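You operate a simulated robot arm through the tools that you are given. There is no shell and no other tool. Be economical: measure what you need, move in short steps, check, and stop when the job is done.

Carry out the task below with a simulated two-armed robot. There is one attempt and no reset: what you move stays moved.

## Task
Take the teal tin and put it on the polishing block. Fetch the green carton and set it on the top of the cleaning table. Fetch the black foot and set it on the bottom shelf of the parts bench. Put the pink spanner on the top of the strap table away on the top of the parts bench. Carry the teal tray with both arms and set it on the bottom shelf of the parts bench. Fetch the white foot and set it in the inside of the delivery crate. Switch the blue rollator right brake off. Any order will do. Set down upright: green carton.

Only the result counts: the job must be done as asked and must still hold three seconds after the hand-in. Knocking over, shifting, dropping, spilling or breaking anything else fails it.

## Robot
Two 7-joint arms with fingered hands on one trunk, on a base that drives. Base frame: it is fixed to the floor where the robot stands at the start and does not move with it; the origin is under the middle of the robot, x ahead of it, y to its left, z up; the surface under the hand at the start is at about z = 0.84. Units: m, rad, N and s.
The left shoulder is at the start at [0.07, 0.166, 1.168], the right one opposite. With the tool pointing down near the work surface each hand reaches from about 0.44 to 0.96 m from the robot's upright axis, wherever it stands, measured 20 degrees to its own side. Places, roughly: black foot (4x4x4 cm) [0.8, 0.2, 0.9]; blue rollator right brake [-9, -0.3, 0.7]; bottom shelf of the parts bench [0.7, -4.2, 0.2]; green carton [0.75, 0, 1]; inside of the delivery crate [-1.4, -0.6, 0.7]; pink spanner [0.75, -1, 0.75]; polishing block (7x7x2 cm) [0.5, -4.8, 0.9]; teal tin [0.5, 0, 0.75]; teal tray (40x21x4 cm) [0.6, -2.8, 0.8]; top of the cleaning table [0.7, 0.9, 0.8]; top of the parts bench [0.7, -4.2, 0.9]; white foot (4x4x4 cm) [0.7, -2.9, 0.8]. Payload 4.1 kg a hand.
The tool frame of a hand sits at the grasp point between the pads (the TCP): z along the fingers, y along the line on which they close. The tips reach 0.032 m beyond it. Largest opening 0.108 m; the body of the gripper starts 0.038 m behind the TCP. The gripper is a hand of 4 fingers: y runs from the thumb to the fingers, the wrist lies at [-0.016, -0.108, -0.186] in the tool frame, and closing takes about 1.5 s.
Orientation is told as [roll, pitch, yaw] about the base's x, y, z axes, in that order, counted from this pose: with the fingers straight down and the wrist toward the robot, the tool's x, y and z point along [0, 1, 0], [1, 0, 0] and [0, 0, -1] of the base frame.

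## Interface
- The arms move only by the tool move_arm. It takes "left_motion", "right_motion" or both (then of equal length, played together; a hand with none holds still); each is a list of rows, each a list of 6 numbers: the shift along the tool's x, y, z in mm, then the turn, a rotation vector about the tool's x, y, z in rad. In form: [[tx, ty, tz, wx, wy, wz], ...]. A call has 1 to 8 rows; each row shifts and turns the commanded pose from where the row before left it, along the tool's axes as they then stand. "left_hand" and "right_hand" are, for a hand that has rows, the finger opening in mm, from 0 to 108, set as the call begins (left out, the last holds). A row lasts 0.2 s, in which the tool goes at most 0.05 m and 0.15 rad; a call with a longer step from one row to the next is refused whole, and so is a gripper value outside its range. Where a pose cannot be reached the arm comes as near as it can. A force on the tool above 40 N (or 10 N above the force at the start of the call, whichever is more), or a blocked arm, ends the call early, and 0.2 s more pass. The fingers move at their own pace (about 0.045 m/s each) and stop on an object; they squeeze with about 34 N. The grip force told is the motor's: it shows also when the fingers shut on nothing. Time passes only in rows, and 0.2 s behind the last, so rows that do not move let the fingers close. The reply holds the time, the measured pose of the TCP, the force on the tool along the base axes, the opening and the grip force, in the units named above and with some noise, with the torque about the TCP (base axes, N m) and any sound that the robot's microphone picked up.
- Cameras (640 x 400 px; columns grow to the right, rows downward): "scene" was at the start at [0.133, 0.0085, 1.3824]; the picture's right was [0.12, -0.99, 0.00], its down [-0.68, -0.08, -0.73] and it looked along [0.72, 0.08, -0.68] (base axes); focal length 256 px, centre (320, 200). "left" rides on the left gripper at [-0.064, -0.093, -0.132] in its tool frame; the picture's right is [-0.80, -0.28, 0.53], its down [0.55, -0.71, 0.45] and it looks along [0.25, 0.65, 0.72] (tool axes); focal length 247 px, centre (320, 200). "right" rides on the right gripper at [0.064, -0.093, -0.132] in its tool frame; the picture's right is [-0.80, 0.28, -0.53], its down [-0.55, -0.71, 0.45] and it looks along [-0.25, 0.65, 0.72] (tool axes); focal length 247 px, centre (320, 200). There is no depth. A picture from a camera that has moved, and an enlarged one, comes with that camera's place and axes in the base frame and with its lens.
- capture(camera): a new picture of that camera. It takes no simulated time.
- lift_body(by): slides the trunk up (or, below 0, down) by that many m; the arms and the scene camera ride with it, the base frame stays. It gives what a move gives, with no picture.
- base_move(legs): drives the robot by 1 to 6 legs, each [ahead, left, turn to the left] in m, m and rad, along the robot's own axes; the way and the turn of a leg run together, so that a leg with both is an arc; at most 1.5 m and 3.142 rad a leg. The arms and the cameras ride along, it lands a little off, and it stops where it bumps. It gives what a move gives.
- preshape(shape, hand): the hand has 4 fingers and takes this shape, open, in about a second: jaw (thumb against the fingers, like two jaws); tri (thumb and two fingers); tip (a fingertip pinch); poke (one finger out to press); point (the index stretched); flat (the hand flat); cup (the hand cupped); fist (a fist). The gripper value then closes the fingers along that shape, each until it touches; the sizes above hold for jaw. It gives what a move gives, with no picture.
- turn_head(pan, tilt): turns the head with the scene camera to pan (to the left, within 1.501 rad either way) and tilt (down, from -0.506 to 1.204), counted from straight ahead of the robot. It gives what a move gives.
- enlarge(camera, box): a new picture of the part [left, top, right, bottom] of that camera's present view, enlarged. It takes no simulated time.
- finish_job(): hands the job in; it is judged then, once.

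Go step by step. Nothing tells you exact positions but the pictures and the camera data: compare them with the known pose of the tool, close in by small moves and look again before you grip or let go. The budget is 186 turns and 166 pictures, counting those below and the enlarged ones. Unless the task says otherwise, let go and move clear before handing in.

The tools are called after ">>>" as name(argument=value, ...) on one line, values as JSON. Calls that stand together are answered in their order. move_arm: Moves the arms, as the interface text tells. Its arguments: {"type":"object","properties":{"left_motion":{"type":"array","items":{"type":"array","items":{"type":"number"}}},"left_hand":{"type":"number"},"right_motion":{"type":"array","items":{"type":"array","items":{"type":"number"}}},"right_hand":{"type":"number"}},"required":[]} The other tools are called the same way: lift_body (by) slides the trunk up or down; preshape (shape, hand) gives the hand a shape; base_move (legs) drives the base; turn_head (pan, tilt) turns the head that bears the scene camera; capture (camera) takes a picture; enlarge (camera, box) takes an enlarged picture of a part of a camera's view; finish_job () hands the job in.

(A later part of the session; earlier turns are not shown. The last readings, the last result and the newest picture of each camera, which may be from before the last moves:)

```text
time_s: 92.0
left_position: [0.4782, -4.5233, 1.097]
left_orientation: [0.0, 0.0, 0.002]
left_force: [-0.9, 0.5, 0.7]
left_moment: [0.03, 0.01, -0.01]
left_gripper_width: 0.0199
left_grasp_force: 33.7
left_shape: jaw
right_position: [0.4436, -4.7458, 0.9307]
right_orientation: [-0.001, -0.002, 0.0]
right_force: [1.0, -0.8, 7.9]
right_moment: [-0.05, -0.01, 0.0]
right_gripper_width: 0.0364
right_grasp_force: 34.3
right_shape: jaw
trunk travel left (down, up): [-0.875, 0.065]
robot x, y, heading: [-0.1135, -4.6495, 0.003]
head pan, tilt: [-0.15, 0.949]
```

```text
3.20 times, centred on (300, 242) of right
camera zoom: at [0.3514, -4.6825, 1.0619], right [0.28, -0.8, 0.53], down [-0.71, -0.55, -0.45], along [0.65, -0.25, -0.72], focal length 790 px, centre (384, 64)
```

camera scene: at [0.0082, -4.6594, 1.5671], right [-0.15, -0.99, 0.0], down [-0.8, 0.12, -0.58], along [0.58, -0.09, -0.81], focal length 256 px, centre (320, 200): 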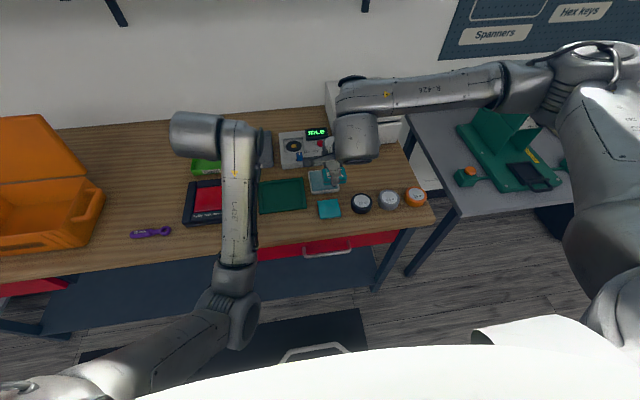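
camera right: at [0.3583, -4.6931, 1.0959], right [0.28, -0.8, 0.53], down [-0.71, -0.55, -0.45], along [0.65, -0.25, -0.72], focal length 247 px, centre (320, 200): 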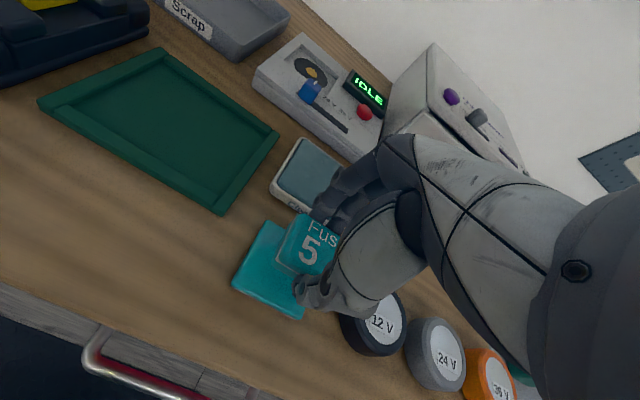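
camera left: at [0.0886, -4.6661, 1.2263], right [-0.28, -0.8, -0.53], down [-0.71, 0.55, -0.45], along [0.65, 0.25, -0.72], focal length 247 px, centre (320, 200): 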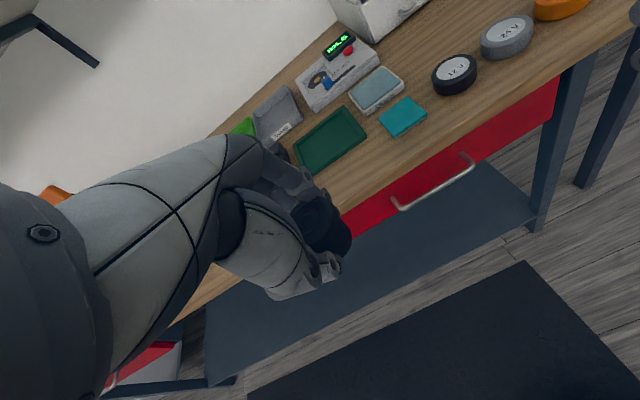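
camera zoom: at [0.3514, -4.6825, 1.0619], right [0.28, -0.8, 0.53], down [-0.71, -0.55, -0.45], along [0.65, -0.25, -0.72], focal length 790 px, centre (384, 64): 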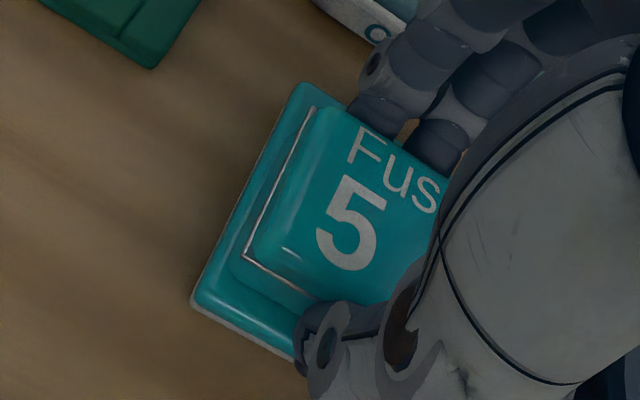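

Contact at 8 N and well centred. Releasing with a moderate opening and lifting away.

>>> move_arm(right_motion=[[0, 0, 0, 0, 0, 0], [0, 0, 0, 0, 0, 0], [0, 0, 0, 0, 0, 0], [0, 0, 0, 0, 0, 0]], right_hand=62)

>>> move_arm(right_motion=[[0, 0, -20, 0, 0, 0], [0, 0, -40, 0, 0, 0], [0, 0, -45, 0, 0, 0], [0, 0, -45, 0, 0, 0], [0, 0, -45, 0, 0, 0]])

>>> capture(camera="right")

```text
time_s: 93.0
left_position: [0.4796, -4.5244, 1.0967]
left_orientation: [-0.001, 0.001, 0.003]
left_force: [0.0, -0.7, -0.9]
left_moment: [-0.01, 0.01, -0.01]
left_gripper_width: 0.0199
left_grasp_force: 34.1
left_shape: jaw
right_position: [0.4443, -4.7461, 0.9291]
right_orientation: [0.001, -0.002, 0.001]
right_force: [0.9, -0.3, -0.3]
right_moment: [-0.04, 0.01, 0.02]
right_gripper_width: 0.0617
right_grasp_force: 0.1
right_shape: jaw
trunk travel left (down, up): [-0.875, 0.065]
robot x, y, heading: [-0.1139, -4.648, -0.003]
head pan, tilt: [-0.15, 0.949]
```

```text
time_s: 94.2
left_position: [0.4783, -4.5239, 1.0956]
left_orientation: [0.0, -0.002, 0.005]
left_force: [-0.2, 0.7, -0.4]
left_moment: [-0.02, -0.01, 0.01]
left_gripper_width: 0.0202
left_grasp_force: 34.2
left_shape: jaw
right_position: [0.4451, -4.7478, 1.1264]
right_orientation: [-0.001, 0.0, 0.001]
right_force: [-0.4, -0.4, -0.6]
right_moment: [-0.02, -0.02, 0.01]
right_gripper_width: 0.0615
right_grasp_force: 0.1
right_shape: jaw
trunk travel left (down, up): [-0.875, 0.065]
robot x, y, heading: [-0.1138, -4.6447, -0.002]
head pan, tilt: [-0.15, 0.949]
```

```text
103 pictures are left
camera right: at [0.3525, -4.683, 1.2575], right [0.28, -0.8, 0.53], down [-0.71, -0.55, -0.45], along [0.65, -0.25, -0.72], focal length 247 px, centre (320, 200)
```

right: 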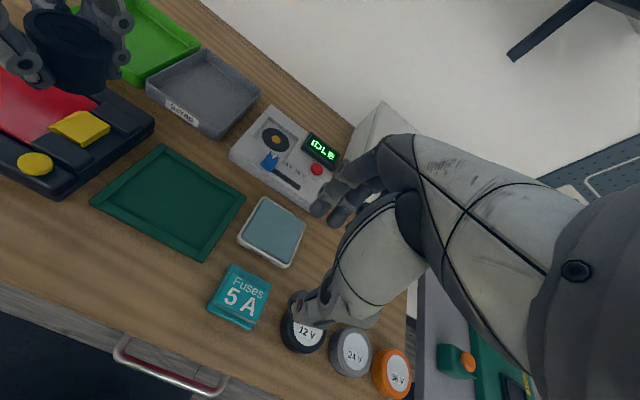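

The tin rests on the block. Next, the black foot goes onto the bottom shelf: I'll back off, lower the trunk and look under the bench.

>>> base_move(legs=[[-0.36, 0, 0]])

>>> lift_body(by=-0.45)

>>> turn_head(pan=0.1, tilt=0.6)

>>> capture(camera="scene")

```text
time_s: 96.5
left_position: [0.1183, -4.5235, 1.0943]
left_orientation: [0.001, -0.001, 0.004]
left_force: [0.1, 0.7, 0.3]
left_moment: [0.01, -0.01, 0.01]
left_gripper_width: 0.0203
left_grasp_force: 34.2
left_shape: jaw
right_position: [0.0852, -4.7471, 1.1251]
right_orientation: [0.001, 0.002, 0.0]
right_force: [0.6, -0.8, -0.2]
right_moment: [0.01, -0.01, -0.03]
right_gripper_width: 0.0615
right_grasp_force: 0.1
right_shape: jaw
trunk travel left (down, up): [-0.875, 0.065]
robot x, y, heading: [-0.4778, -4.6483, -0.001]
head pan, tilt: [-0.15, 0.949]
```

```text
refused: -0.45 is not a number from -0.4 to 0.4
```

```text
time_s: 97.3
left_position: [0.1161, -4.5234, 1.0948]
left_orientation: [0.001, -0.001, 0.004]
left_force: [0.0, -0.1, -0.5]
left_moment: [-0.01, 0.01, 0.06]
left_gripper_width: 0.0197
left_grasp_force: 33.8
left_shape: jaw
right_position: [0.0837, -4.7472, 1.1257]
right_orientation: [-0.001, 0.0, 0.0]
right_force: [0.1, 0.4, -0.2]
right_moment: [0.03, 0.02, 0.02]
right_gripper_width: 0.0615
right_grasp_force: 0.1
right_shape: jaw
trunk travel left (down, up): [-0.875, 0.065]
robot x, y, heading: [-0.4789, -4.6474, -0.003]
head pan, tilt: [0.099, 0.6]
```

```text
102 pictures are left
camera scene: at [-0.3392, -4.6399, 1.5955], right [0.1, -1.0, 0.0], down [-0.56, -0.06, -0.82], along [0.82, 0.08, -0.57], focal length 256 px, centre (320, 200)
```

scene: 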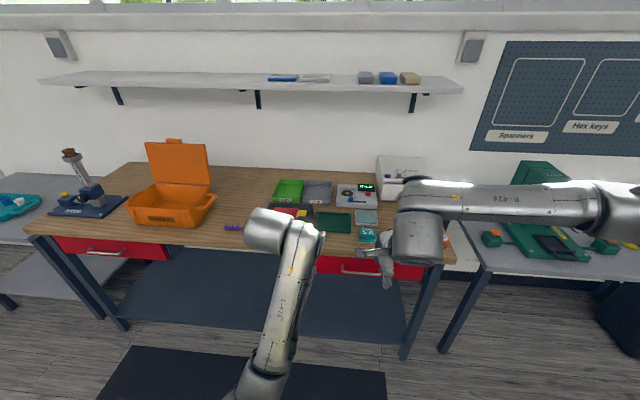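

The shelf front edge is at x ≈ 0.37 and it is empty. Lowering the trunk in two steps.

>>> lift_body(by=-0.4)

>>> lift_body(by=-0.3)

>>> turn_head(pan=0.1, tilt=0.5)

>>> capture(camera="scene")

>>> capture(camera="left")

```text
time_s: 101.2
left_position: [0.1167, -4.524, 0.6958]
left_orientation: [0.0, 0.001, 0.002]
left_force: [-0.7, 0.7, 1.0]
left_moment: [0.03, 0.01, 0.06]
left_gripper_width: 0.0199
left_grasp_force: 34.3
left_shape: jaw
right_position: [0.084, -4.7475, 0.725]
right_orientation: [0.0, -0.001, 0.001]
right_force: [0.1, 0.4, 0.3]
right_moment: [-0.01, 0.02, 0.0]
right_gripper_width: 0.062
right_grasp_force: 0.1
right_shape: jaw
trunk travel left (down, up): [-0.475, 0.465]
robot x, y, heading: [-0.478, -4.6472, 0.0]
head pan, tilt: [0.099, 0.6]
```

```text
time_s: 104.2
left_position: [0.1172, -4.523, 0.3957]
left_orientation: [-0.002, -0.002, 0.003]
left_force: [-1.0, 0.2, -0.4]
left_moment: [-0.01, 0.0, 0.02]
left_gripper_width: 0.02
left_grasp_force: 34.1
left_shape: jaw
right_position: [0.0838, -4.7486, 0.4258]
right_orientation: [0.0, -0.002, -0.001]
right_force: [-1.0, -0.2, -0.5]
right_moment: [0.03, 0.01, 0.01]
right_gripper_width: 0.0616
right_grasp_force: 0.1
right_shape: jaw
trunk travel left (down, up): [-0.175, 0.765]
robot x, y, heading: [-0.4786, -4.6458, 0.004]
head pan, tilt: [0.099, 0.6]
```

```text
time_s: 104.8
left_position: [0.1173, -4.5243, 0.3963]
left_orientation: [-0.001, 0.0, 0.002]
left_force: [-0.8, 0.7, 0.0]
left_moment: [-0.02, 0.0, 0.0]
left_gripper_width: 0.0199
left_grasp_force: 34.3
left_shape: jaw
right_position: [0.085, -4.7475, 0.4246]
right_orientation: [-0.002, -0.001, 0.0]
right_force: [0.8, -0.2, 0.3]
right_moment: [0.0, 0.03, -0.04]
right_gripper_width: 0.0618
right_grasp_force: 0.1
right_shape: jaw
trunk travel left (down, up): [-0.175, 0.765]
robot x, y, heading: [-0.4782, -4.6495, -0.003]
head pan, tilt: [0.099, 0.499]
```

```text
101 pictures are left
camera scene: at [-0.3362, -4.6396, 0.9046], right [0.1, -0.99, 0.0], down [-0.48, -0.05, -0.88], along [0.87, 0.09, -0.48], focal length 256 px, centre (320, 200)
```

scene: 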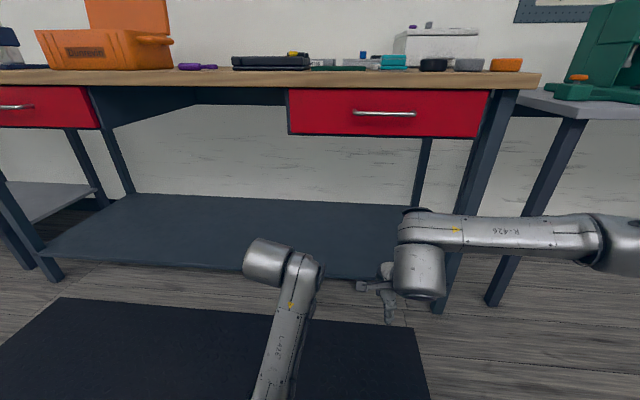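

```text
100 pictures are left
camera left: at [0.0252, -4.5892, 0.5263], right [-0.28, -0.8, -0.53], down [-0.71, 0.55, -0.45], along [0.65, 0.25, -0.72], focal length 247 px, centre (320, 200)
```

left: 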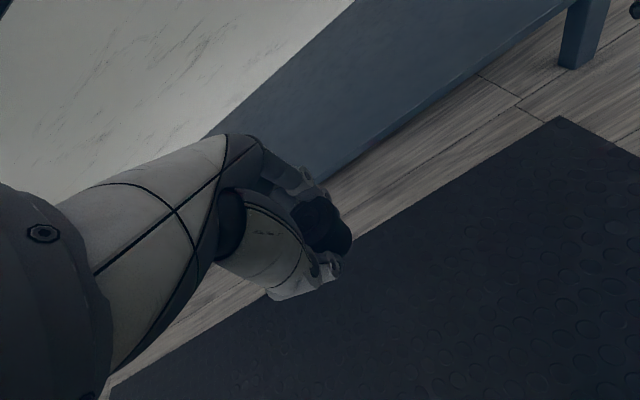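

The shelf top is near z ≈ 0.19. I'll drive in only 0.17 m, keeping the right arm out from under the bench, and extend the left arm over the shelf.

>>> base_move(legs=[[0.17, 0, 0]])

>>> move_arm(left_motion=[[0, 42, 0, 0, 0, 0], [0, 42, 0, 0, 0, 0], [0, 42, 0, 0, 0, 0], [0, 42, 0, 0, 0, 0], [0, 20, 0, 0, 0, 0], [0, 0, 40, 0, 0, 0], [0, 0, 40, 0, 0, 0], [0, 0, 30, 0, 0, 0]])

>>> capture(camera="scene")

>>> capture(camera="left")

```text
time_s: 106.3
left_position: [0.2897, -4.5221, 0.3951]
left_orientation: [0.001, 0.0, 0.007]
left_force: [-0.1, 0.1, -0.8]
left_moment: [-0.02, -0.01, 0.01]
left_gripper_width: 0.0199
left_grasp_force: 33.9
left_shape: jaw
right_position: [0.2561, -4.7435, 0.4248]
right_orientation: [0.001, 0.0, 0.002]
right_force: [0.0, 0.8, -0.2]
right_moment: [-0.01, -0.02, 0.0]
right_gripper_width: 0.0617
right_grasp_force: 0.0
right_shape: jaw
trunk travel left (down, up): [-0.175, 0.765]
robot x, y, heading: [-0.3036, -4.6432, 0.007]
head pan, tilt: [0.099, 0.499]
```

```text
time_s: 108.1
left_position: [0.4777, -4.5189, 0.285]
left_orientation: [0.0, 0.0, 0.008]
left_force: [-0.3, 0.0, -0.5]
left_moment: [-0.01, -0.01, -0.04]
left_gripper_width: 0.0202
left_grasp_force: 33.9
left_shape: jaw
right_position: [0.2567, -4.7455, 0.4249]
right_orientation: [0.002, 0.001, 0.003]
right_force: [-0.1, -0.2, 0.8]
right_moment: [0.01, 0.02, 0.04]
right_gripper_width: 0.0616
right_grasp_force: 0.1
right_shape: jaw
trunk travel left (down, up): [-0.175, 0.765]
robot x, y, heading: [-0.3062, -4.6465, 0.004]
head pan, tilt: [0.099, 0.499]
```

```text
99 pictures are left
camera scene: at [-0.1634, -4.6388, 0.9047], right [0.1, -0.99, 0.0], down [-0.48, -0.05, -0.88], along [0.87, 0.09, -0.48], focal length 256 px, centre (320, 200)
```

scene: 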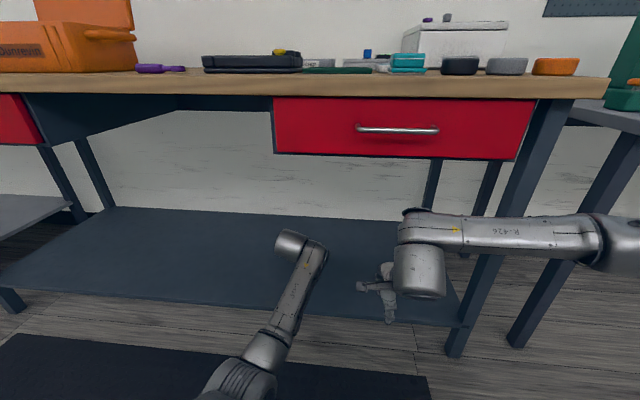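

```text
98 pictures are left
camera left: at [0.3853, -4.585, 0.4162], right [-0.28, -0.8, -0.53], down [-0.71, 0.54, -0.45], along [0.65, 0.25, -0.72], focal length 247 px, centre (320, 200)
```

left: 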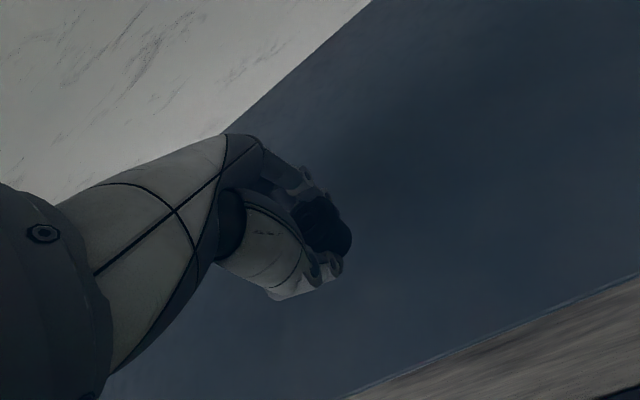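

>>> move_arm(left_motion=[[0, 0, 20, 0, 0, 0], [0, 0, 15, 0, 0, 0], [0, 0, 8, 0, 0, 0], [0, 0, 0, 0, 0, 0]])

```text
time_s: 109.1
left_position: [0.4775, -4.5207, 0.2406]
left_orientation: [0.0, 0.001, 0.009]
left_force: [0.0, 0.4, -0.3]
left_moment: [0.03, 0.04, 0.01]
left_gripper_width: 0.0199
left_grasp_force: 34.3
left_shape: jaw
right_position: [0.2574, -4.7453, 0.4249]
right_orientation: [0.001, 0.001, 0.005]
right_force: [0.5, 0.3, -1.1]
right_moment: [0.01, -0.03, -0.02]
right_gripper_width: 0.062
right_grasp_force: 0.2
right_shape: jaw
trunk travel left (down, up): [-0.175, 0.765]
robot x, y, heading: [-0.3084, -4.6483, -0.001]
head pan, tilt: [0.099, 0.499]
```

>>> move_arm(left_motion=[[0, 0, 4, 0, 0, 0], [0, 0, 4, 0, 0, 0], [0, 0, 0, 0, 0, 0]])

```text
time_s: 109.9
left_position: [0.4773, -4.5207, 0.2336]
left_orientation: [-0.001, 0.0, 0.006]
left_force: [0.3, -0.6, -0.6]
left_moment: [0.03, 0.03, 0.02]
left_gripper_width: 0.0201
left_grasp_force: 34.0
left_shape: jaw
right_position: [0.2576, -4.7454, 0.4247]
right_orientation: [-0.001, 0.0, 0.003]
right_force: [-0.1, -0.2, -0.1]
right_moment: [-0.03, -0.03, 0.01]
right_gripper_width: 0.0617
right_grasp_force: 0.1
right_shape: jaw
trunk travel left (down, up): [-0.175, 0.765]
robot x, y, heading: [-0.3055, -4.6444, 0.007]
head pan, tilt: [0.099, 0.499]
```

>>> move_arm(left_motion=[[0, 0, 5, 0, 0, 0], [0, 0, 5, 0, 0, 0], [0, 0, 0, 0, 0, 0]])

>>> capture(camera="left")

```text
time_s: 110.7
left_position: [0.4771, -4.5203, 0.2245]
left_orientation: [-0.001, -0.001, 0.007]
left_force: [0.7, 0.0, -0.8]
left_moment: [0.0, -0.01, 0.03]
left_gripper_width: 0.0199
left_grasp_force: 34.0
left_shape: jaw
right_position: [0.2573, -4.7456, 0.4257]
right_orientation: [0.0, -0.002, 0.003]
right_force: [0.2, 0.5, -1.1]
right_moment: [0.02, -0.01, 0.02]
right_gripper_width: 0.0619
right_grasp_force: 0.1
right_shape: jaw
trunk travel left (down, up): [-0.175, 0.765]
robot x, y, heading: [-0.3019, -4.6447, 0.003]
head pan, tilt: [0.099, 0.499]
```

```text
97 pictures are left
camera left: at [0.3859, -4.5855, 0.3547], right [-0.28, -0.8, -0.53], down [-0.71, 0.54, -0.45], along [0.65, 0.25, -0.72], focal length 247 px, centre (320, 200)
```

left: 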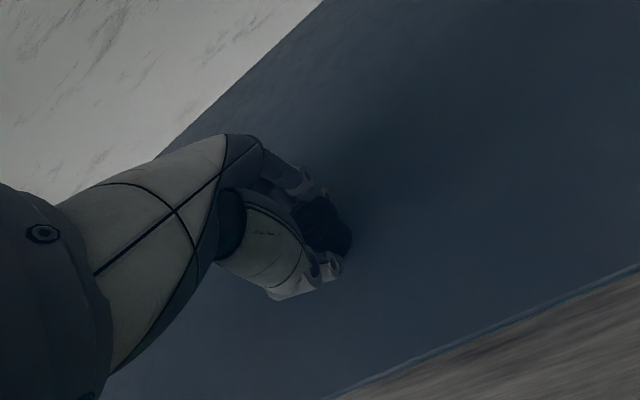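

Close to the shelf now (a shadow shows beneath the foot); continuing in small steps until contact.

>>> move_arm(left_motion=[[0, 0, 4, 0, 0, 0], [0, 0, 4, 0, 0, 0], [0, 0, 0, 0, 0, 0]])

>>> move_arm(left_motion=[[0, 0, 3, 0, 0, 0], [0, 0, 3, 0, 0, 0], [0, 0, 0, 0, 0, 0]])

```text
time_s: 111.5
left_position: [0.4774, -4.5202, 0.218]
left_orientation: [0.001, -0.002, 0.006]
left_force: [-0.7, 0.8, 6.9]
left_moment: [-0.06, -0.16, 0.03]
left_gripper_width: 0.0201
left_grasp_force: 34.1
left_shape: jaw
right_position: [0.257, -4.7446, 0.426]
right_orientation: [0.0, 0.001, 0.002]
right_force: [-0.5, 1.0, 0.2]
right_moment: [-0.02, 0.05, 0.03]
right_gripper_width: 0.0616
right_grasp_force: 0.0
right_shape: jaw
trunk travel left (down, up): [-0.175, 0.765]
robot x, y, heading: [-0.3014, -4.6487, 0.003]
head pan, tilt: [0.099, 0.499]
```

```text
time_s: 112.3
left_position: [0.4785, -4.5193, 0.2162]
left_orientation: [0.0, -0.009, 0.007]
left_force: [-8.1, 3.4, 29.2]
left_moment: [-0.14, -0.56, 0.0]
left_gripper_width: 0.0198
left_grasp_force: 33.6
left_shape: jaw
right_position: [0.2561, -4.7449, 0.4281]
right_orientation: [0.0, -0.004, 0.005]
right_force: [-1.0, -0.1, 0.3]
right_moment: [0.0, -0.01, 0.0]
right_gripper_width: 0.0616
right_grasp_force: 0.0
right_shape: jaw
trunk travel left (down, up): [-0.175, 0.765]
robot x, y, heading: [-0.302, -4.6502, -0.0]
head pan, tilt: [0.099, 0.499]
```

Contact (shelf ≈ 0.18). Easing up a few mm, releasing and lifting.

>>> move_arm(left_motion=[[0, 0, -5, 0, 0, 0], [0, 0, 0, 0, 0, 0], [0, 0, 0, 0, 0, 0]])

>>> move_arm(left_motion=[[0, 0, 0, 0, 0, 0], [0, 0, 0, 0, 0, 0], [0, 0, 0, 0, 0, 0], [0, 0, 0, 0, 0, 0], [0, 0, 0, 0, 0, 0]], left_hand=75)

>>> move_arm(left_motion=[[0, 0, -25, 0, 0, 0], [0, 0, -40, 0, 0, 0], [0, 0, -40, 0, 0, 0], [0, -40, 0, 0, 0, 0], [0, -40, 0, 0, 0, 0], [0, -40, 0, 0, 0, 0], [0, -40, 0, 0, 0, 0], [0, -25, 0, 0, 0, 0]])

>>> capture(camera="left")

>>> capture(camera="scene")

```text
time_s: 113.1
left_position: [0.4775, -4.5199, 0.216]
left_orientation: [-0.001, 0.001, 0.008]
left_force: [1.1, 1.5, 10.5]
left_moment: [-0.08, -0.32, 0.03]
left_gripper_width: 0.0202
left_grasp_force: 33.3
left_shape: jaw
right_position: [0.2576, -4.7449, 0.4261]
right_orientation: [0.001, 0.0, 0.003]
right_force: [-0.1, 0.8, 0.5]
right_moment: [0.01, -0.02, -0.01]
right_gripper_width: 0.0618
right_grasp_force: 0.1
right_shape: jaw
trunk travel left (down, up): [-0.175, 0.765]
robot x, y, heading: [-0.3055, -4.6475, 0.0]
head pan, tilt: [0.099, 0.499]
```

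```text
time_s: 114.3
left_position: [0.478, -4.5201, 0.2154]
left_orientation: [0.0, 0.001, 0.006]
left_force: [0.5, 0.5, -0.2]
left_moment: [-0.01, 0.01, 0.03]
left_gripper_width: 0.0746
left_grasp_force: 0.0
left_shape: jaw
right_position: [0.2569, -4.7446, 0.4262]
right_orientation: [0.001, 0.0, 0.003]
right_force: [0.3, 0.4, 0.5]
right_moment: [0.01, 0.02, -0.01]
right_gripper_width: 0.0617
right_grasp_force: 0.0
right_shape: jaw
trunk travel left (down, up): [-0.175, 0.765]
robot x, y, heading: [-0.3046, -4.6468, 0.002]
head pan, tilt: [0.099, 0.499]
```

```text
time_s: 116.3
left_position: [0.3094, -4.4604, 0.3315]
left_orientation: [0.117, -0.039, 0.043]
left_force: [0.5, -0.2, -0.4]
left_moment: [-0.02, 0.03, 0.03]
left_gripper_width: 0.0749
left_grasp_force: 0.0
left_shape: jaw
right_position: [0.2576, -4.7442, 0.4249]
right_orientation: [0.002, 0.001, 0.004]
right_force: [-0.1, -0.1, 0.6]
right_moment: [-0.03, -0.01, 0.0]
right_gripper_width: 0.062
right_grasp_force: 0.0
right_shape: jaw
trunk travel left (down, up): [-0.175, 0.765]
robot x, y, heading: [-0.3051, -4.6462, 0.007]
head pan, tilt: [0.099, 0.499]
stopped in row 8 (left hand): the arm was blocked; the commanded pose is now the measured one
```

```text
96 pictures are left
camera left: at [0.2161, -4.5446, 0.4501], right [-0.23, -0.74, -0.63], down [-0.71, 0.57, -0.41], along [0.66, 0.36, -0.66], focal length 247 px, centre (320, 200)
```

left: 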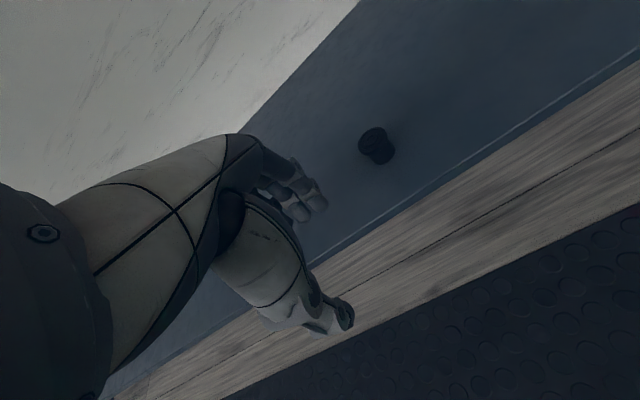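

```text
95 pictures are left
camera scene: at [-0.1635, -4.6386, 0.9046], right [0.1, -0.99, 0.0], down [-0.48, -0.05, -0.88], along [0.87, 0.09, -0.48], focal length 256 px, centre (320, 200)
```

scene: 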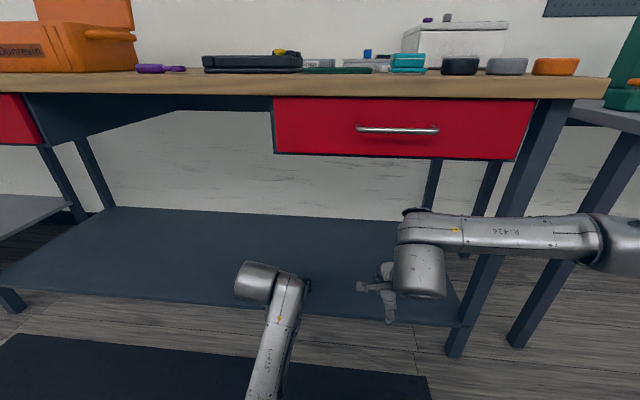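

The black foot stands on the shelf. I'll back out, raise the trunk, and go to the gray table with the tray and the white foot.

>>> base_move(legs=[[-0.17, 0, 0]])

>>> lift_body(by=0.4)

>>> lift_body(by=0.3)

>>> base_move(legs=[[0, 1.4, 0], [0, 0.4, 0]])

>>> turn_head(pan=0.0, tilt=0.7)

>>> capture(camera="scene")

```text
time_s: 117.8
left_position: [0.1388, -4.4629, 0.3315]
left_orientation: [0.116, -0.039, 0.039]
left_force: [0.2, 0.0, 0.5]
left_moment: [0.03, 0.01, 0.01]
left_gripper_width: 0.0749
left_grasp_force: 0.1
left_shape: jaw
right_position: [0.0861, -4.745, 0.426]
right_orientation: [0.0, 0.001, 0.001]
right_force: [-1.0, 0.2, 0.3]
right_moment: [0.0, 0.0, 0.01]
right_gripper_width: 0.0618
right_grasp_force: 0.0
right_shape: jaw
trunk travel left (down, up): [-0.175, 0.765]
robot x, y, heading: [-0.4788, -4.6476, 0.003]
head pan, tilt: [0.099, 0.499]
```

```text
time_s: 121.6
left_position: [0.1397, -4.4618, 0.7323]
left_orientation: [0.116, -0.039, 0.04]
left_force: [0.4, 0.1, -0.2]
left_moment: [0.0, -0.02, -0.01]
left_gripper_width: 0.0749
left_grasp_force: 0.0
left_shape: jaw
right_position: [0.0863, -4.7465, 0.8254]
right_orientation: [0.0, 0.001, 0.001]
right_force: [0.5, -0.4, -0.4]
right_moment: [0.04, -0.01, -0.02]
right_gripper_width: 0.0615
right_grasp_force: 0.1
right_shape: jaw
trunk travel left (down, up): [-0.575, 0.365]
robot x, y, heading: [-0.475, -4.6493, 0.01]
head pan, tilt: [0.099, 0.499]
```

```text
time_s: 124.6
left_position: [0.1398, -4.4612, 1.0314]
left_orientation: [0.117, -0.04, 0.041]
left_force: [-0.5, -0.1, 0.2]
left_moment: [-0.03, 0.02, 0.01]
left_gripper_width: 0.0748
left_grasp_force: 0.0
left_shape: jaw
right_position: [0.0844, -4.7447, 1.1261]
right_orientation: [0.001, 0.002, 0.001]
right_force: [-0.5, -0.2, 0.4]
right_moment: [-0.03, 0.02, 0.02]
right_gripper_width: 0.0618
right_grasp_force: 0.0
right_shape: jaw
trunk travel left (down, up): [-0.875, 0.065]
robot x, y, heading: [-0.4765, -4.6473, 0.002]
head pan, tilt: [0.099, 0.499]
```

```text
time_s: 133.6
left_position: [0.165, -2.6956, 1.0315]
left_orientation: [0.117, -0.041, 0.013]
left_force: [0.0, -0.5, -0.4]
left_moment: [-0.01, 0.06, 0.02]
left_gripper_width: 0.0751
left_grasp_force: 0.0
left_shape: jaw
right_position: [0.1058, -2.9786, 1.1244]
right_orientation: [0.001, 0.0, -0.027]
right_force: [0.2, -0.8, -0.2]
right_moment: [0.01, 0.03, -0.01]
right_gripper_width: 0.0614
right_grasp_force: 0.0
right_shape: jaw
trunk travel left (down, up): [-0.875, 0.065]
robot x, y, heading: [-0.4553, -2.8599, -0.022]
head pan, tilt: [0.099, 0.499]
```

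```text
time_s: 134.4
left_position: [0.1669, -2.694, 1.0311]
left_orientation: [0.117, -0.043, 0.012]
left_force: [0.3, 0.1, -0.6]
left_moment: [0.01, -0.02, 0.0]
left_gripper_width: 0.0746
left_grasp_force: 0.0
left_shape: jaw
right_position: [0.1053, -2.9763, 1.1254]
right_orientation: [0.001, 0.0, -0.026]
right_force: [-0.5, -0.6, -0.6]
right_moment: [0.02, 0.0, 0.01]
right_gripper_width: 0.0617
right_grasp_force: 0.2
right_shape: jaw
trunk travel left (down, up): [-0.875, 0.065]
robot x, y, heading: [-0.457, -2.8627, -0.026]
head pan, tilt: [0.0, 0.7]
```

```text
94 pictures are left
camera scene: at [-0.3181, -2.8667, 1.587], right [-0.02, -1.0, 0.0], down [-0.64, 0.02, -0.77], along [0.76, -0.02, -0.64], focal length 256 px, centre (320, 200)
```

scene: 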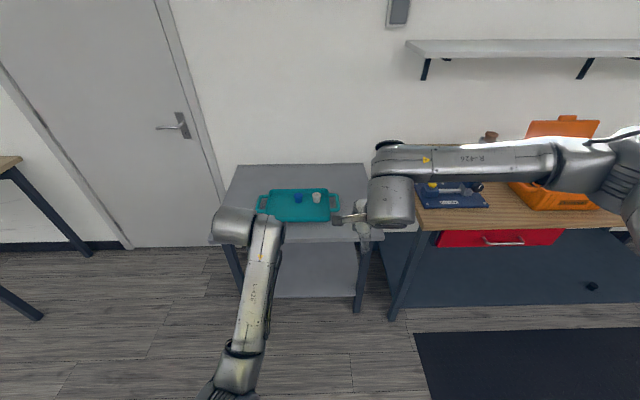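

The white foot sits on the teal tray beside a blue item. I'll straighten the left hand and approach the table.

>>> move_arm(left_motion=[[0, 0, -20, 0.043, -0.117, 0.012], [0, 0, 0, 0, 0, 0]])

>>> base_move(legs=[[0.43, 0.1, 0.024]])

>>> turn_head(pan=-0.1, tilt=0.9)

>>> capture(camera="scene")

>>> capture(camera="right")

>>> capture(camera="left")

```text
time_s: 135.0
left_position: [0.1655, -2.6971, 1.051]
left_orientation: [-0.001, 0.003, 0.001]
left_force: [0.1, 0.5, -0.6]
left_moment: [0.0, -0.01, 0.03]
left_gripper_width: 0.0751
left_grasp_force: 0.2
left_shape: jaw
right_position: [0.1051, -2.9767, 1.1246]
right_orientation: [0.0, 0.0, -0.024]
right_force: [-0.3, -1.1, 0.7]
right_moment: [0.03, -0.02, -0.01]
right_gripper_width: 0.0616
right_grasp_force: 0.0
right_shape: jaw
trunk travel left (down, up): [-0.875, 0.065]
robot x, y, heading: [-0.4553, -2.8664, -0.028]
head pan, tilt: [0.0, 0.7]
```

```text
time_s: 137.7
left_position: [0.5947, -2.5891, 1.0523]
left_orientation: [0.001, 0.001, 0.022]
left_force: [0.1, -0.3, -0.3]
left_moment: [-0.02, 0.01, -0.03]
left_gripper_width: 0.0749
left_grasp_force: 0.0
left_shape: jaw
right_position: [0.5389, -2.8709, 1.1255]
right_orientation: [-0.002, 0.001, -0.004]
right_force: [-0.2, -0.3, 0.5]
right_moment: [0.0, 0.02, 0.0]
right_gripper_width: 0.0617
right_grasp_force: 0.0
right_shape: jaw
trunk travel left (down, up): [-0.875, 0.065]
robot x, y, heading: [-0.0205, -2.7685, -0.006]
head pan, tilt: [0.0, 0.7]
```

```text
time_s: 138.4
left_position: [0.5952, -2.5887, 1.0515]
left_orientation: [0.001, 0.004, 0.022]
left_force: [0.4, 0.3, -0.3]
left_moment: [0.0, -0.02, 0.02]
left_gripper_width: 0.0748
left_grasp_force: 0.1
left_shape: jaw
right_position: [0.5408, -2.8703, 1.1265]
right_orientation: [-0.001, 0.003, -0.006]
right_force: [0.3, -0.2, 1.1]
right_moment: [0.0, 0.03, -0.01]
right_gripper_width: 0.0617
right_grasp_force: 0.1
right_shape: jaw
trunk travel left (down, up): [-0.875, 0.065]
robot x, y, heading: [-0.0195, -2.7683, -0.008]
head pan, tilt: [-0.099, 0.901]
```

```text
93 pictures are left
camera scene: at [0.1061, -2.7768, 1.5707], right [-0.1, -0.99, 0.0], down [-0.78, 0.08, -0.62], along [0.62, -0.06, -0.78], focal length 256 px, centre (320, 200)
```

scene: 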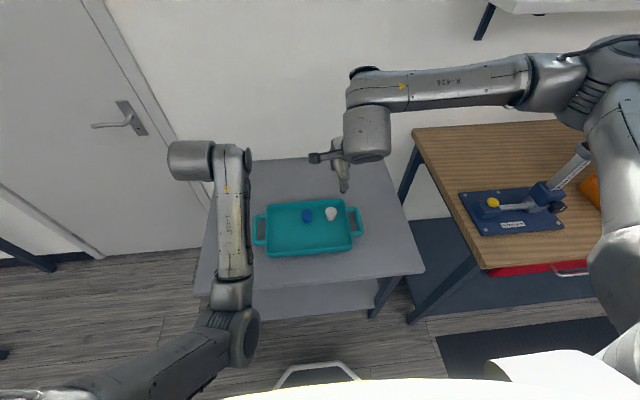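

```text
92 pictures are left
camera right: at [0.4489, -2.8059, 1.2566], right [0.28, -0.8, 0.53], down [-0.71, -0.55, -0.45], along [0.65, -0.25, -0.72], focal length 247 px, centre (320, 200)
```

right: 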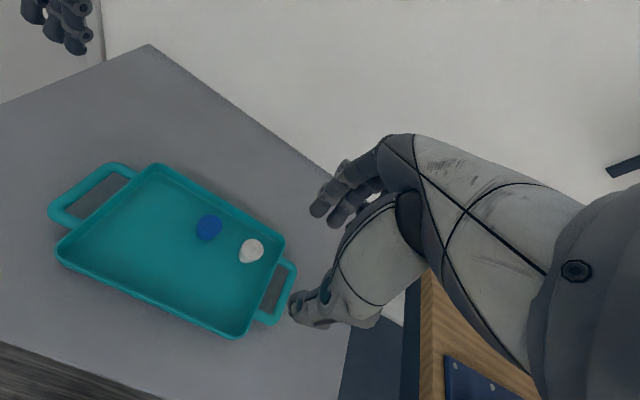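

```text
91 pictures are left
camera left: at [0.5055, -2.6566, 1.1825], right [-0.27, -0.8, -0.53], down [-0.72, 0.53, -0.45], along [0.64, 0.26, -0.72], focal length 247 px, centre (320, 200)
```

left: 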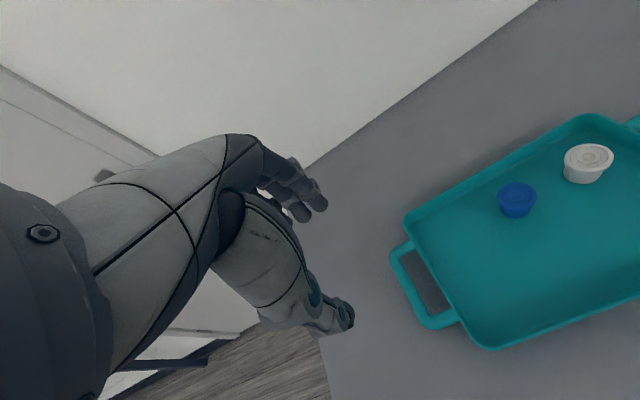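

The white foot is at about (0.645, −2.866), its top at z ≈ 0.82. Moving the right hand above it.

>>> move_arm(right_motion=[[2, 34, 0, 0, 0, 0.0], [2, 34, 0, 0, 0, 0], [0, 31, 0, 0, 0, 0], [0, 0, 42, 0, 0, 0], [0, 0, 42, 0, 0, 0], [0, 0, 42, 0, 0, 0], [0, 0, 42, 0, 0, 0], [0, 0, 38, 0, 0, 0]], right_hand=62)

>>> capture(camera="right")

>>> enlarge(camera="left", box=[400, 60, 640, 210])

```text
time_s: 140.2
left_position: [0.5958, -2.5886, 1.052]
left_orientation: [0.0, 0.003, 0.022]
left_force: [-0.6, -0.1, 0.8]
left_moment: [0.01, -0.01, 0.04]
left_gripper_width: 0.0746
left_grasp_force: 0.1
left_shape: jaw
right_position: [0.6392, -2.8664, 0.9182]
right_orientation: [0.001, 0.0, -0.006]
right_force: [-0.4, -0.6, 0.9]
right_moment: [0.01, -0.01, 0.02]
right_gripper_width: 0.0616
right_grasp_force: 0.1
right_shape: jaw
trunk travel left (down, up): [-0.875, 0.065]
robot x, y, heading: [-0.0245, -2.768, -0.006]
head pan, tilt: [-0.099, 0.901]
```

```text
90 pictures are left
camera right: at [0.547, -2.802, 1.0502], right [0.28, -0.8, 0.53], down [-0.71, -0.55, -0.45], along [0.65, -0.25, -0.72], focal length 247 px, centre (320, 200)
```

right: 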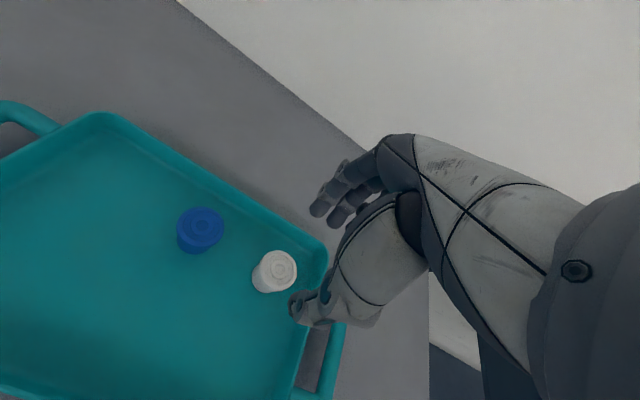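

```text
2.67 times, centred on (520, 135) of left
camera zoom: at [0.5055, -2.6566, 1.1825], right [-0.27, -0.8, -0.53], down [-0.72, 0.53, -0.45], along [0.64, 0.26, -0.72], focal length 659 px, centre (-213, 373)
```

zoom: 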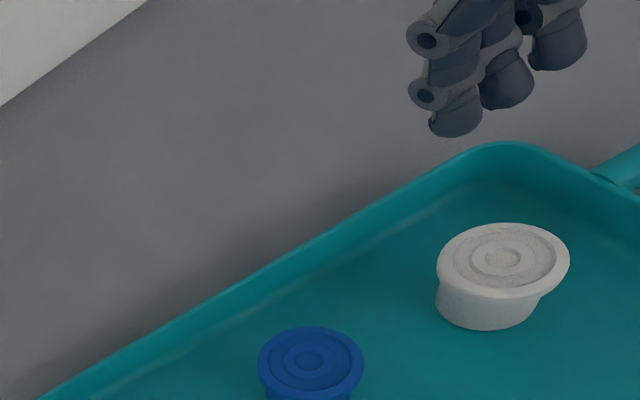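

>>> move_arm(right_motion=[[-1, 4, 30, 0, 0, 0], [0, 0, 30, 0, 0, 0], [0, 0, 20, 0, 0, 0], [0, 0, 8, 0, 0, 0], [0, 0, 0, 0, 0, 0]])

>>> capture(camera="right")

>>> enlarge(camera="left", box=[400, 60, 640, 210])

```text
time_s: 141.4
left_position: [0.5948, -2.5897, 1.0519]
left_orientation: [-0.001, 0.001, 0.023]
left_force: [-0.5, 0.1, -0.5]
left_moment: [-0.02, 0.01, 0.0]
left_gripper_width: 0.0751
left_grasp_force: 0.0
left_shape: jaw
right_position: [0.6434, -2.8676, 0.8317]
right_orientation: [-0.001, 0.0, -0.004]
right_force: [0.7, -0.5, 0.2]
right_moment: [-0.03, -0.01, 0.02]
right_gripper_width: 0.0616
right_grasp_force: 0.0
right_shape: jaw
trunk travel left (down, up): [-0.875, 0.065]
robot x, y, heading: [-0.0232, -2.7688, -0.002]
head pan, tilt: [-0.099, 0.901]
```

```text
88 pictures are left
camera right: at [0.5519, -2.8025, 0.9628], right [0.28, -0.8, 0.53], down [-0.71, -0.55, -0.45], along [0.65, -0.25, -0.72], focal length 247 px, centre (320, 200)
```

right: 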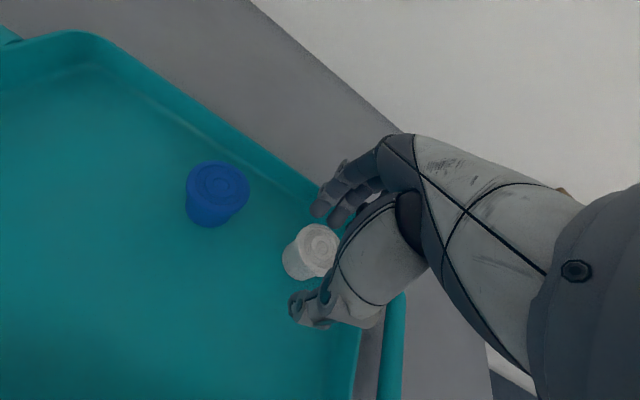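

```text
2.67 times, centred on (520, 135) of left
camera zoom: at [0.5049, -2.6567, 1.1828], right [-0.27, -0.8, -0.53], down [-0.72, 0.53, -0.45], along [0.64, 0.26, -0.72], focal length 659 px, centre (-213, 373)
```

zoom: 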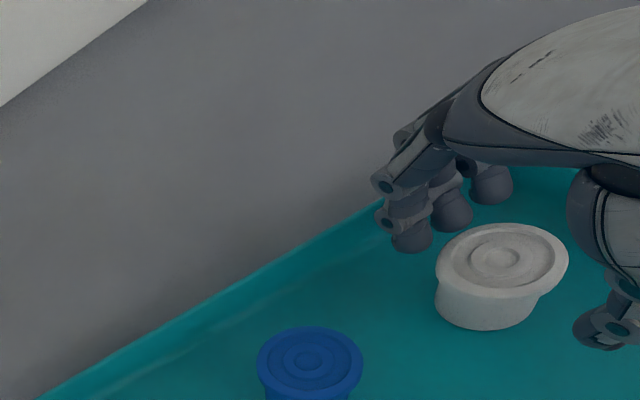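

>>> move_arm(right_motion=[[0, 0, 8, 0, 0, 0], [0, 0, 0, 0, 0, 0]])

>>> move_arm(right_motion=[[0, 0, 0, 0, 0, 0], [0, 0, 0, 0, 0, 0], [0, 0, 0, 0, 0, 0], [0, 0, 0, 0, 0, 0], [0, 0, 0, 0, 0, 0], [0, 0, 0, 0, 0, 0]], right_hand=0)

>>> capture(camera="right")

>>> enlarge(camera="left", box=[400, 60, 640, 210])

```text
time_s: 142.0
left_position: [0.5946, -2.5899, 1.0526]
left_orientation: [-0.001, 0.002, 0.023]
left_force: [0.3, 0.1, 0.1]
left_moment: [0.0, -0.03, -0.02]
left_gripper_width: 0.0748
left_grasp_force: 0.0
left_shape: jaw
right_position: [0.6439, -2.867, 0.8234]
right_orientation: [0.0, 0.0, -0.004]
right_force: [0.2, 0.3, 0.6]
right_moment: [0.0, -0.01, 0.03]
right_gripper_width: 0.0619
right_grasp_force: 0.1
right_shape: jaw
trunk travel left (down, up): [-0.875, 0.065]
robot x, y, heading: [-0.0189, -2.7671, -0.009]
head pan, tilt: [-0.099, 0.901]
```

```text
time_s: 143.4
left_position: [0.5955, -2.5893, 1.0523]
left_orientation: [0.0, 0.002, 0.023]
left_force: [0.3, -0.2, 0.0]
left_moment: [0.01, 0.02, 0.01]
left_gripper_width: 0.0749
left_grasp_force: 0.0
left_shape: jaw
right_position: [0.6442, -2.8668, 0.8242]
right_orientation: [0.0, 0.004, -0.005]
right_force: [-0.7, -0.7, 1.5]
right_moment: [-0.01, -0.04, 0.0]
right_gripper_width: 0.0266
right_grasp_force: 34.0
right_shape: jaw
trunk travel left (down, up): [-0.875, 0.065]
robot x, y, heading: [-0.0151, -2.7683, -0.007]
head pan, tilt: [-0.099, 0.901]
```

```text
86 pictures are left
camera right: at [0.5519, -2.8028, 0.9553], right [0.28, -0.8, 0.53], down [-0.71, -0.55, -0.45], along [0.65, -0.25, -0.72], focal length 247 px, centre (320, 200)
```

right: 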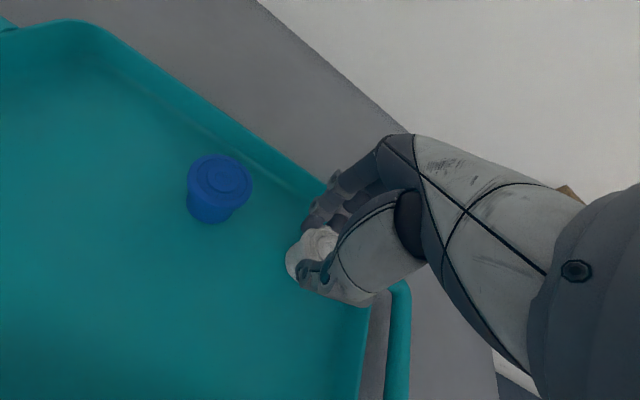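

```text
2.67 times, centred on (520, 135) of left
camera zoom: at [0.5051, -2.6567, 1.1827], right [-0.27, -0.8, -0.53], down [-0.72, 0.53, -0.45], along [0.64, 0.26, -0.72], focal length 659 px, centre (-213, 373)
```

zoom: 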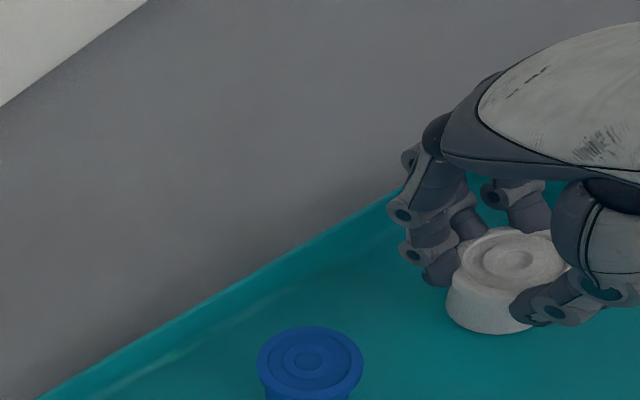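

The foot is gripped. Lifting it straight up.

>>> move_arm(right_motion=[[0, 0, -20, 0, 0, 0], [0, 0, -40, 0, 0, 0], [0, 0, -45, 0, 0, 0], [0, 0, -45, 0, 0, 0], [0, 0, -45, 0, 0, 0], [0, 0, -45, 0, 0, 0]])

>>> capture(camera="scene")

>>> capture(camera="right")

```text
time_s: 144.8
left_position: [0.5938, -2.5897, 1.0513]
left_orientation: [0.0, 0.002, 0.022]
left_force: [0.0, 0.2, 0.0]
left_moment: [0.0, 0.01, 0.04]
left_gripper_width: 0.0748
left_grasp_force: 0.1
left_shape: jaw
right_position: [0.6416, -2.8663, 1.0625]
right_orientation: [0.001, 0.0, -0.007]
right_force: [1.2, 0.1, -0.1]
right_moment: [-0.02, 0.02, -0.01]
right_gripper_width: 0.0262
right_grasp_force: 34.1
right_shape: jaw
trunk travel left (down, up): [-0.875, 0.065]
robot x, y, heading: [-0.0194, -2.7701, -0.005]
head pan, tilt: [-0.099, 0.901]
```

```text
84 pictures are left
camera scene: at [0.1043, -2.7768, 1.5708], right [-0.1, -0.99, 0.0], down [-0.78, 0.08, -0.62], along [0.62, -0.06, -0.78], focal length 256 px, centre (320, 200)
```

scene: 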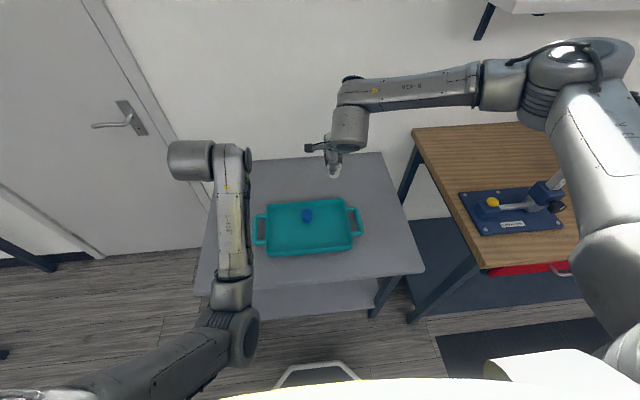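

```text
83 pictures are left
camera right: at [0.5498, -2.8022, 1.1936], right [0.28, -0.8, 0.53], down [-0.71, -0.55, -0.45], along [0.65, -0.25, -0.72], focal length 247 px, centre (320, 200)
```

right: 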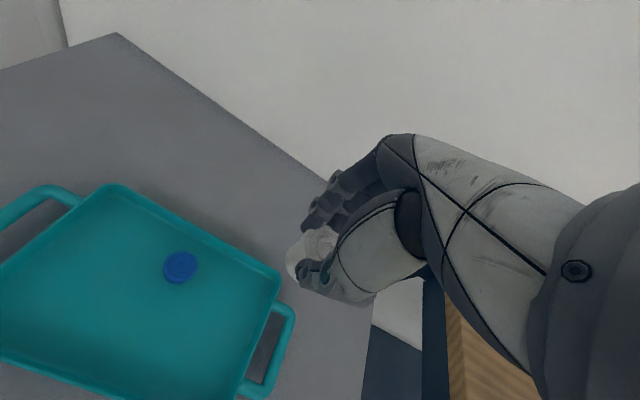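

The white foot is held. On the way to the crate I'll fetch the pink spanner with the free left hand: backing off and driving to y ≈ −1.07.

>>> move_arm(right_motion=[[0, -25, -40, 0, 0, 0], [0, -25, -40, 0, 0, 0], [0, -25, -40, 0, 0, 0], [0, 0, 0, 0, 0, 0]])

>>> base_move(legs=[[-0.38, 0, 0.005], [0, 1.35, 0], [0, 0.35, 0]])

>>> turn_head(pan=0.05, tilt=0.7)

>>> capture(camera="scene")

```text
time_s: 145.8
left_position: [0.5956, -2.59, 1.0501]
left_orientation: [0.001, 0.004, 0.022]
left_force: [0.6, -0.6, -0.5]
left_moment: [0.01, 0.04, 0.01]
left_gripper_width: 0.0746
left_grasp_force: 0.0
left_shape: jaw
right_position: [0.5696, -2.8677, 1.1824]
right_orientation: [0.001, 0.003, -0.006]
right_force: [0.7, -0.2, -0.7]
right_moment: [0.0, 0.01, 0.02]
right_gripper_width: 0.026
right_grasp_force: 33.5
right_shape: jaw
trunk travel left (down, up): [-0.875, 0.065]
robot x, y, heading: [-0.0184, -2.7699, -0.009]
head pan, tilt: [-0.099, 0.901]
```

```text
time_s: 156.4
left_position: [0.2081, -0.8837, 1.0513]
left_orientation: [0.0, 0.001, 0.031]
left_force: [-0.5, 0.4, 0.1]
left_moment: [-0.03, -0.03, -0.01]
left_gripper_width: 0.0748
left_grasp_force: 0.0
left_shape: jaw
right_position: [0.1844, -1.1638, 1.1821]
right_orientation: [-0.001, 0.002, 0.001]
right_force: [0.0, -0.1, -0.8]
right_moment: [0.0, 0.01, 0.0]
right_gripper_width: 0.0258
right_grasp_force: 34.1
right_shape: jaw
trunk travel left (down, up): [-0.875, 0.065]
robot x, y, heading: [-0.4071, -1.0658, 0.003]
head pan, tilt: [-0.099, 0.901]
```

```text
time_s: 157.2
left_position: [0.2081, -0.8812, 1.0507]
left_orientation: [-0.001, 0.003, 0.031]
left_force: [-0.5, -0.5, -0.1]
left_moment: [-0.03, -0.01, 0.02]
left_gripper_width: 0.0748
left_grasp_force: 0.1
left_shape: jaw
right_position: [0.1852, -1.1618, 1.1823]
right_orientation: [-0.001, 0.002, 0.002]
right_force: [-0.6, -0.1, -0.5]
right_moment: [-0.02, -0.04, -0.03]
right_gripper_width: 0.026
right_grasp_force: 34.2
right_shape: jaw
trunk travel left (down, up): [-0.875, 0.065]
robot x, y, heading: [-0.4069, -1.0625, 0.002]
head pan, tilt: [0.051, 0.7]
```

```text
82 pictures are left
camera scene: at [-0.2711, -1.0614, 1.5869], right [0.05, -1.0, 0.0], down [-0.64, -0.03, -0.76], along [0.76, 0.04, -0.64], focal length 256 px, centre (320, 200)
```

scene: 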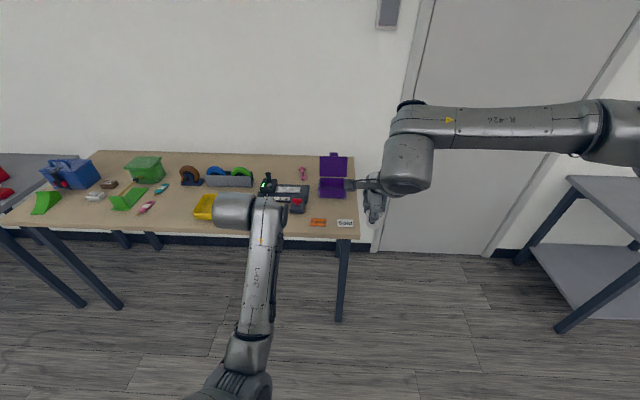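

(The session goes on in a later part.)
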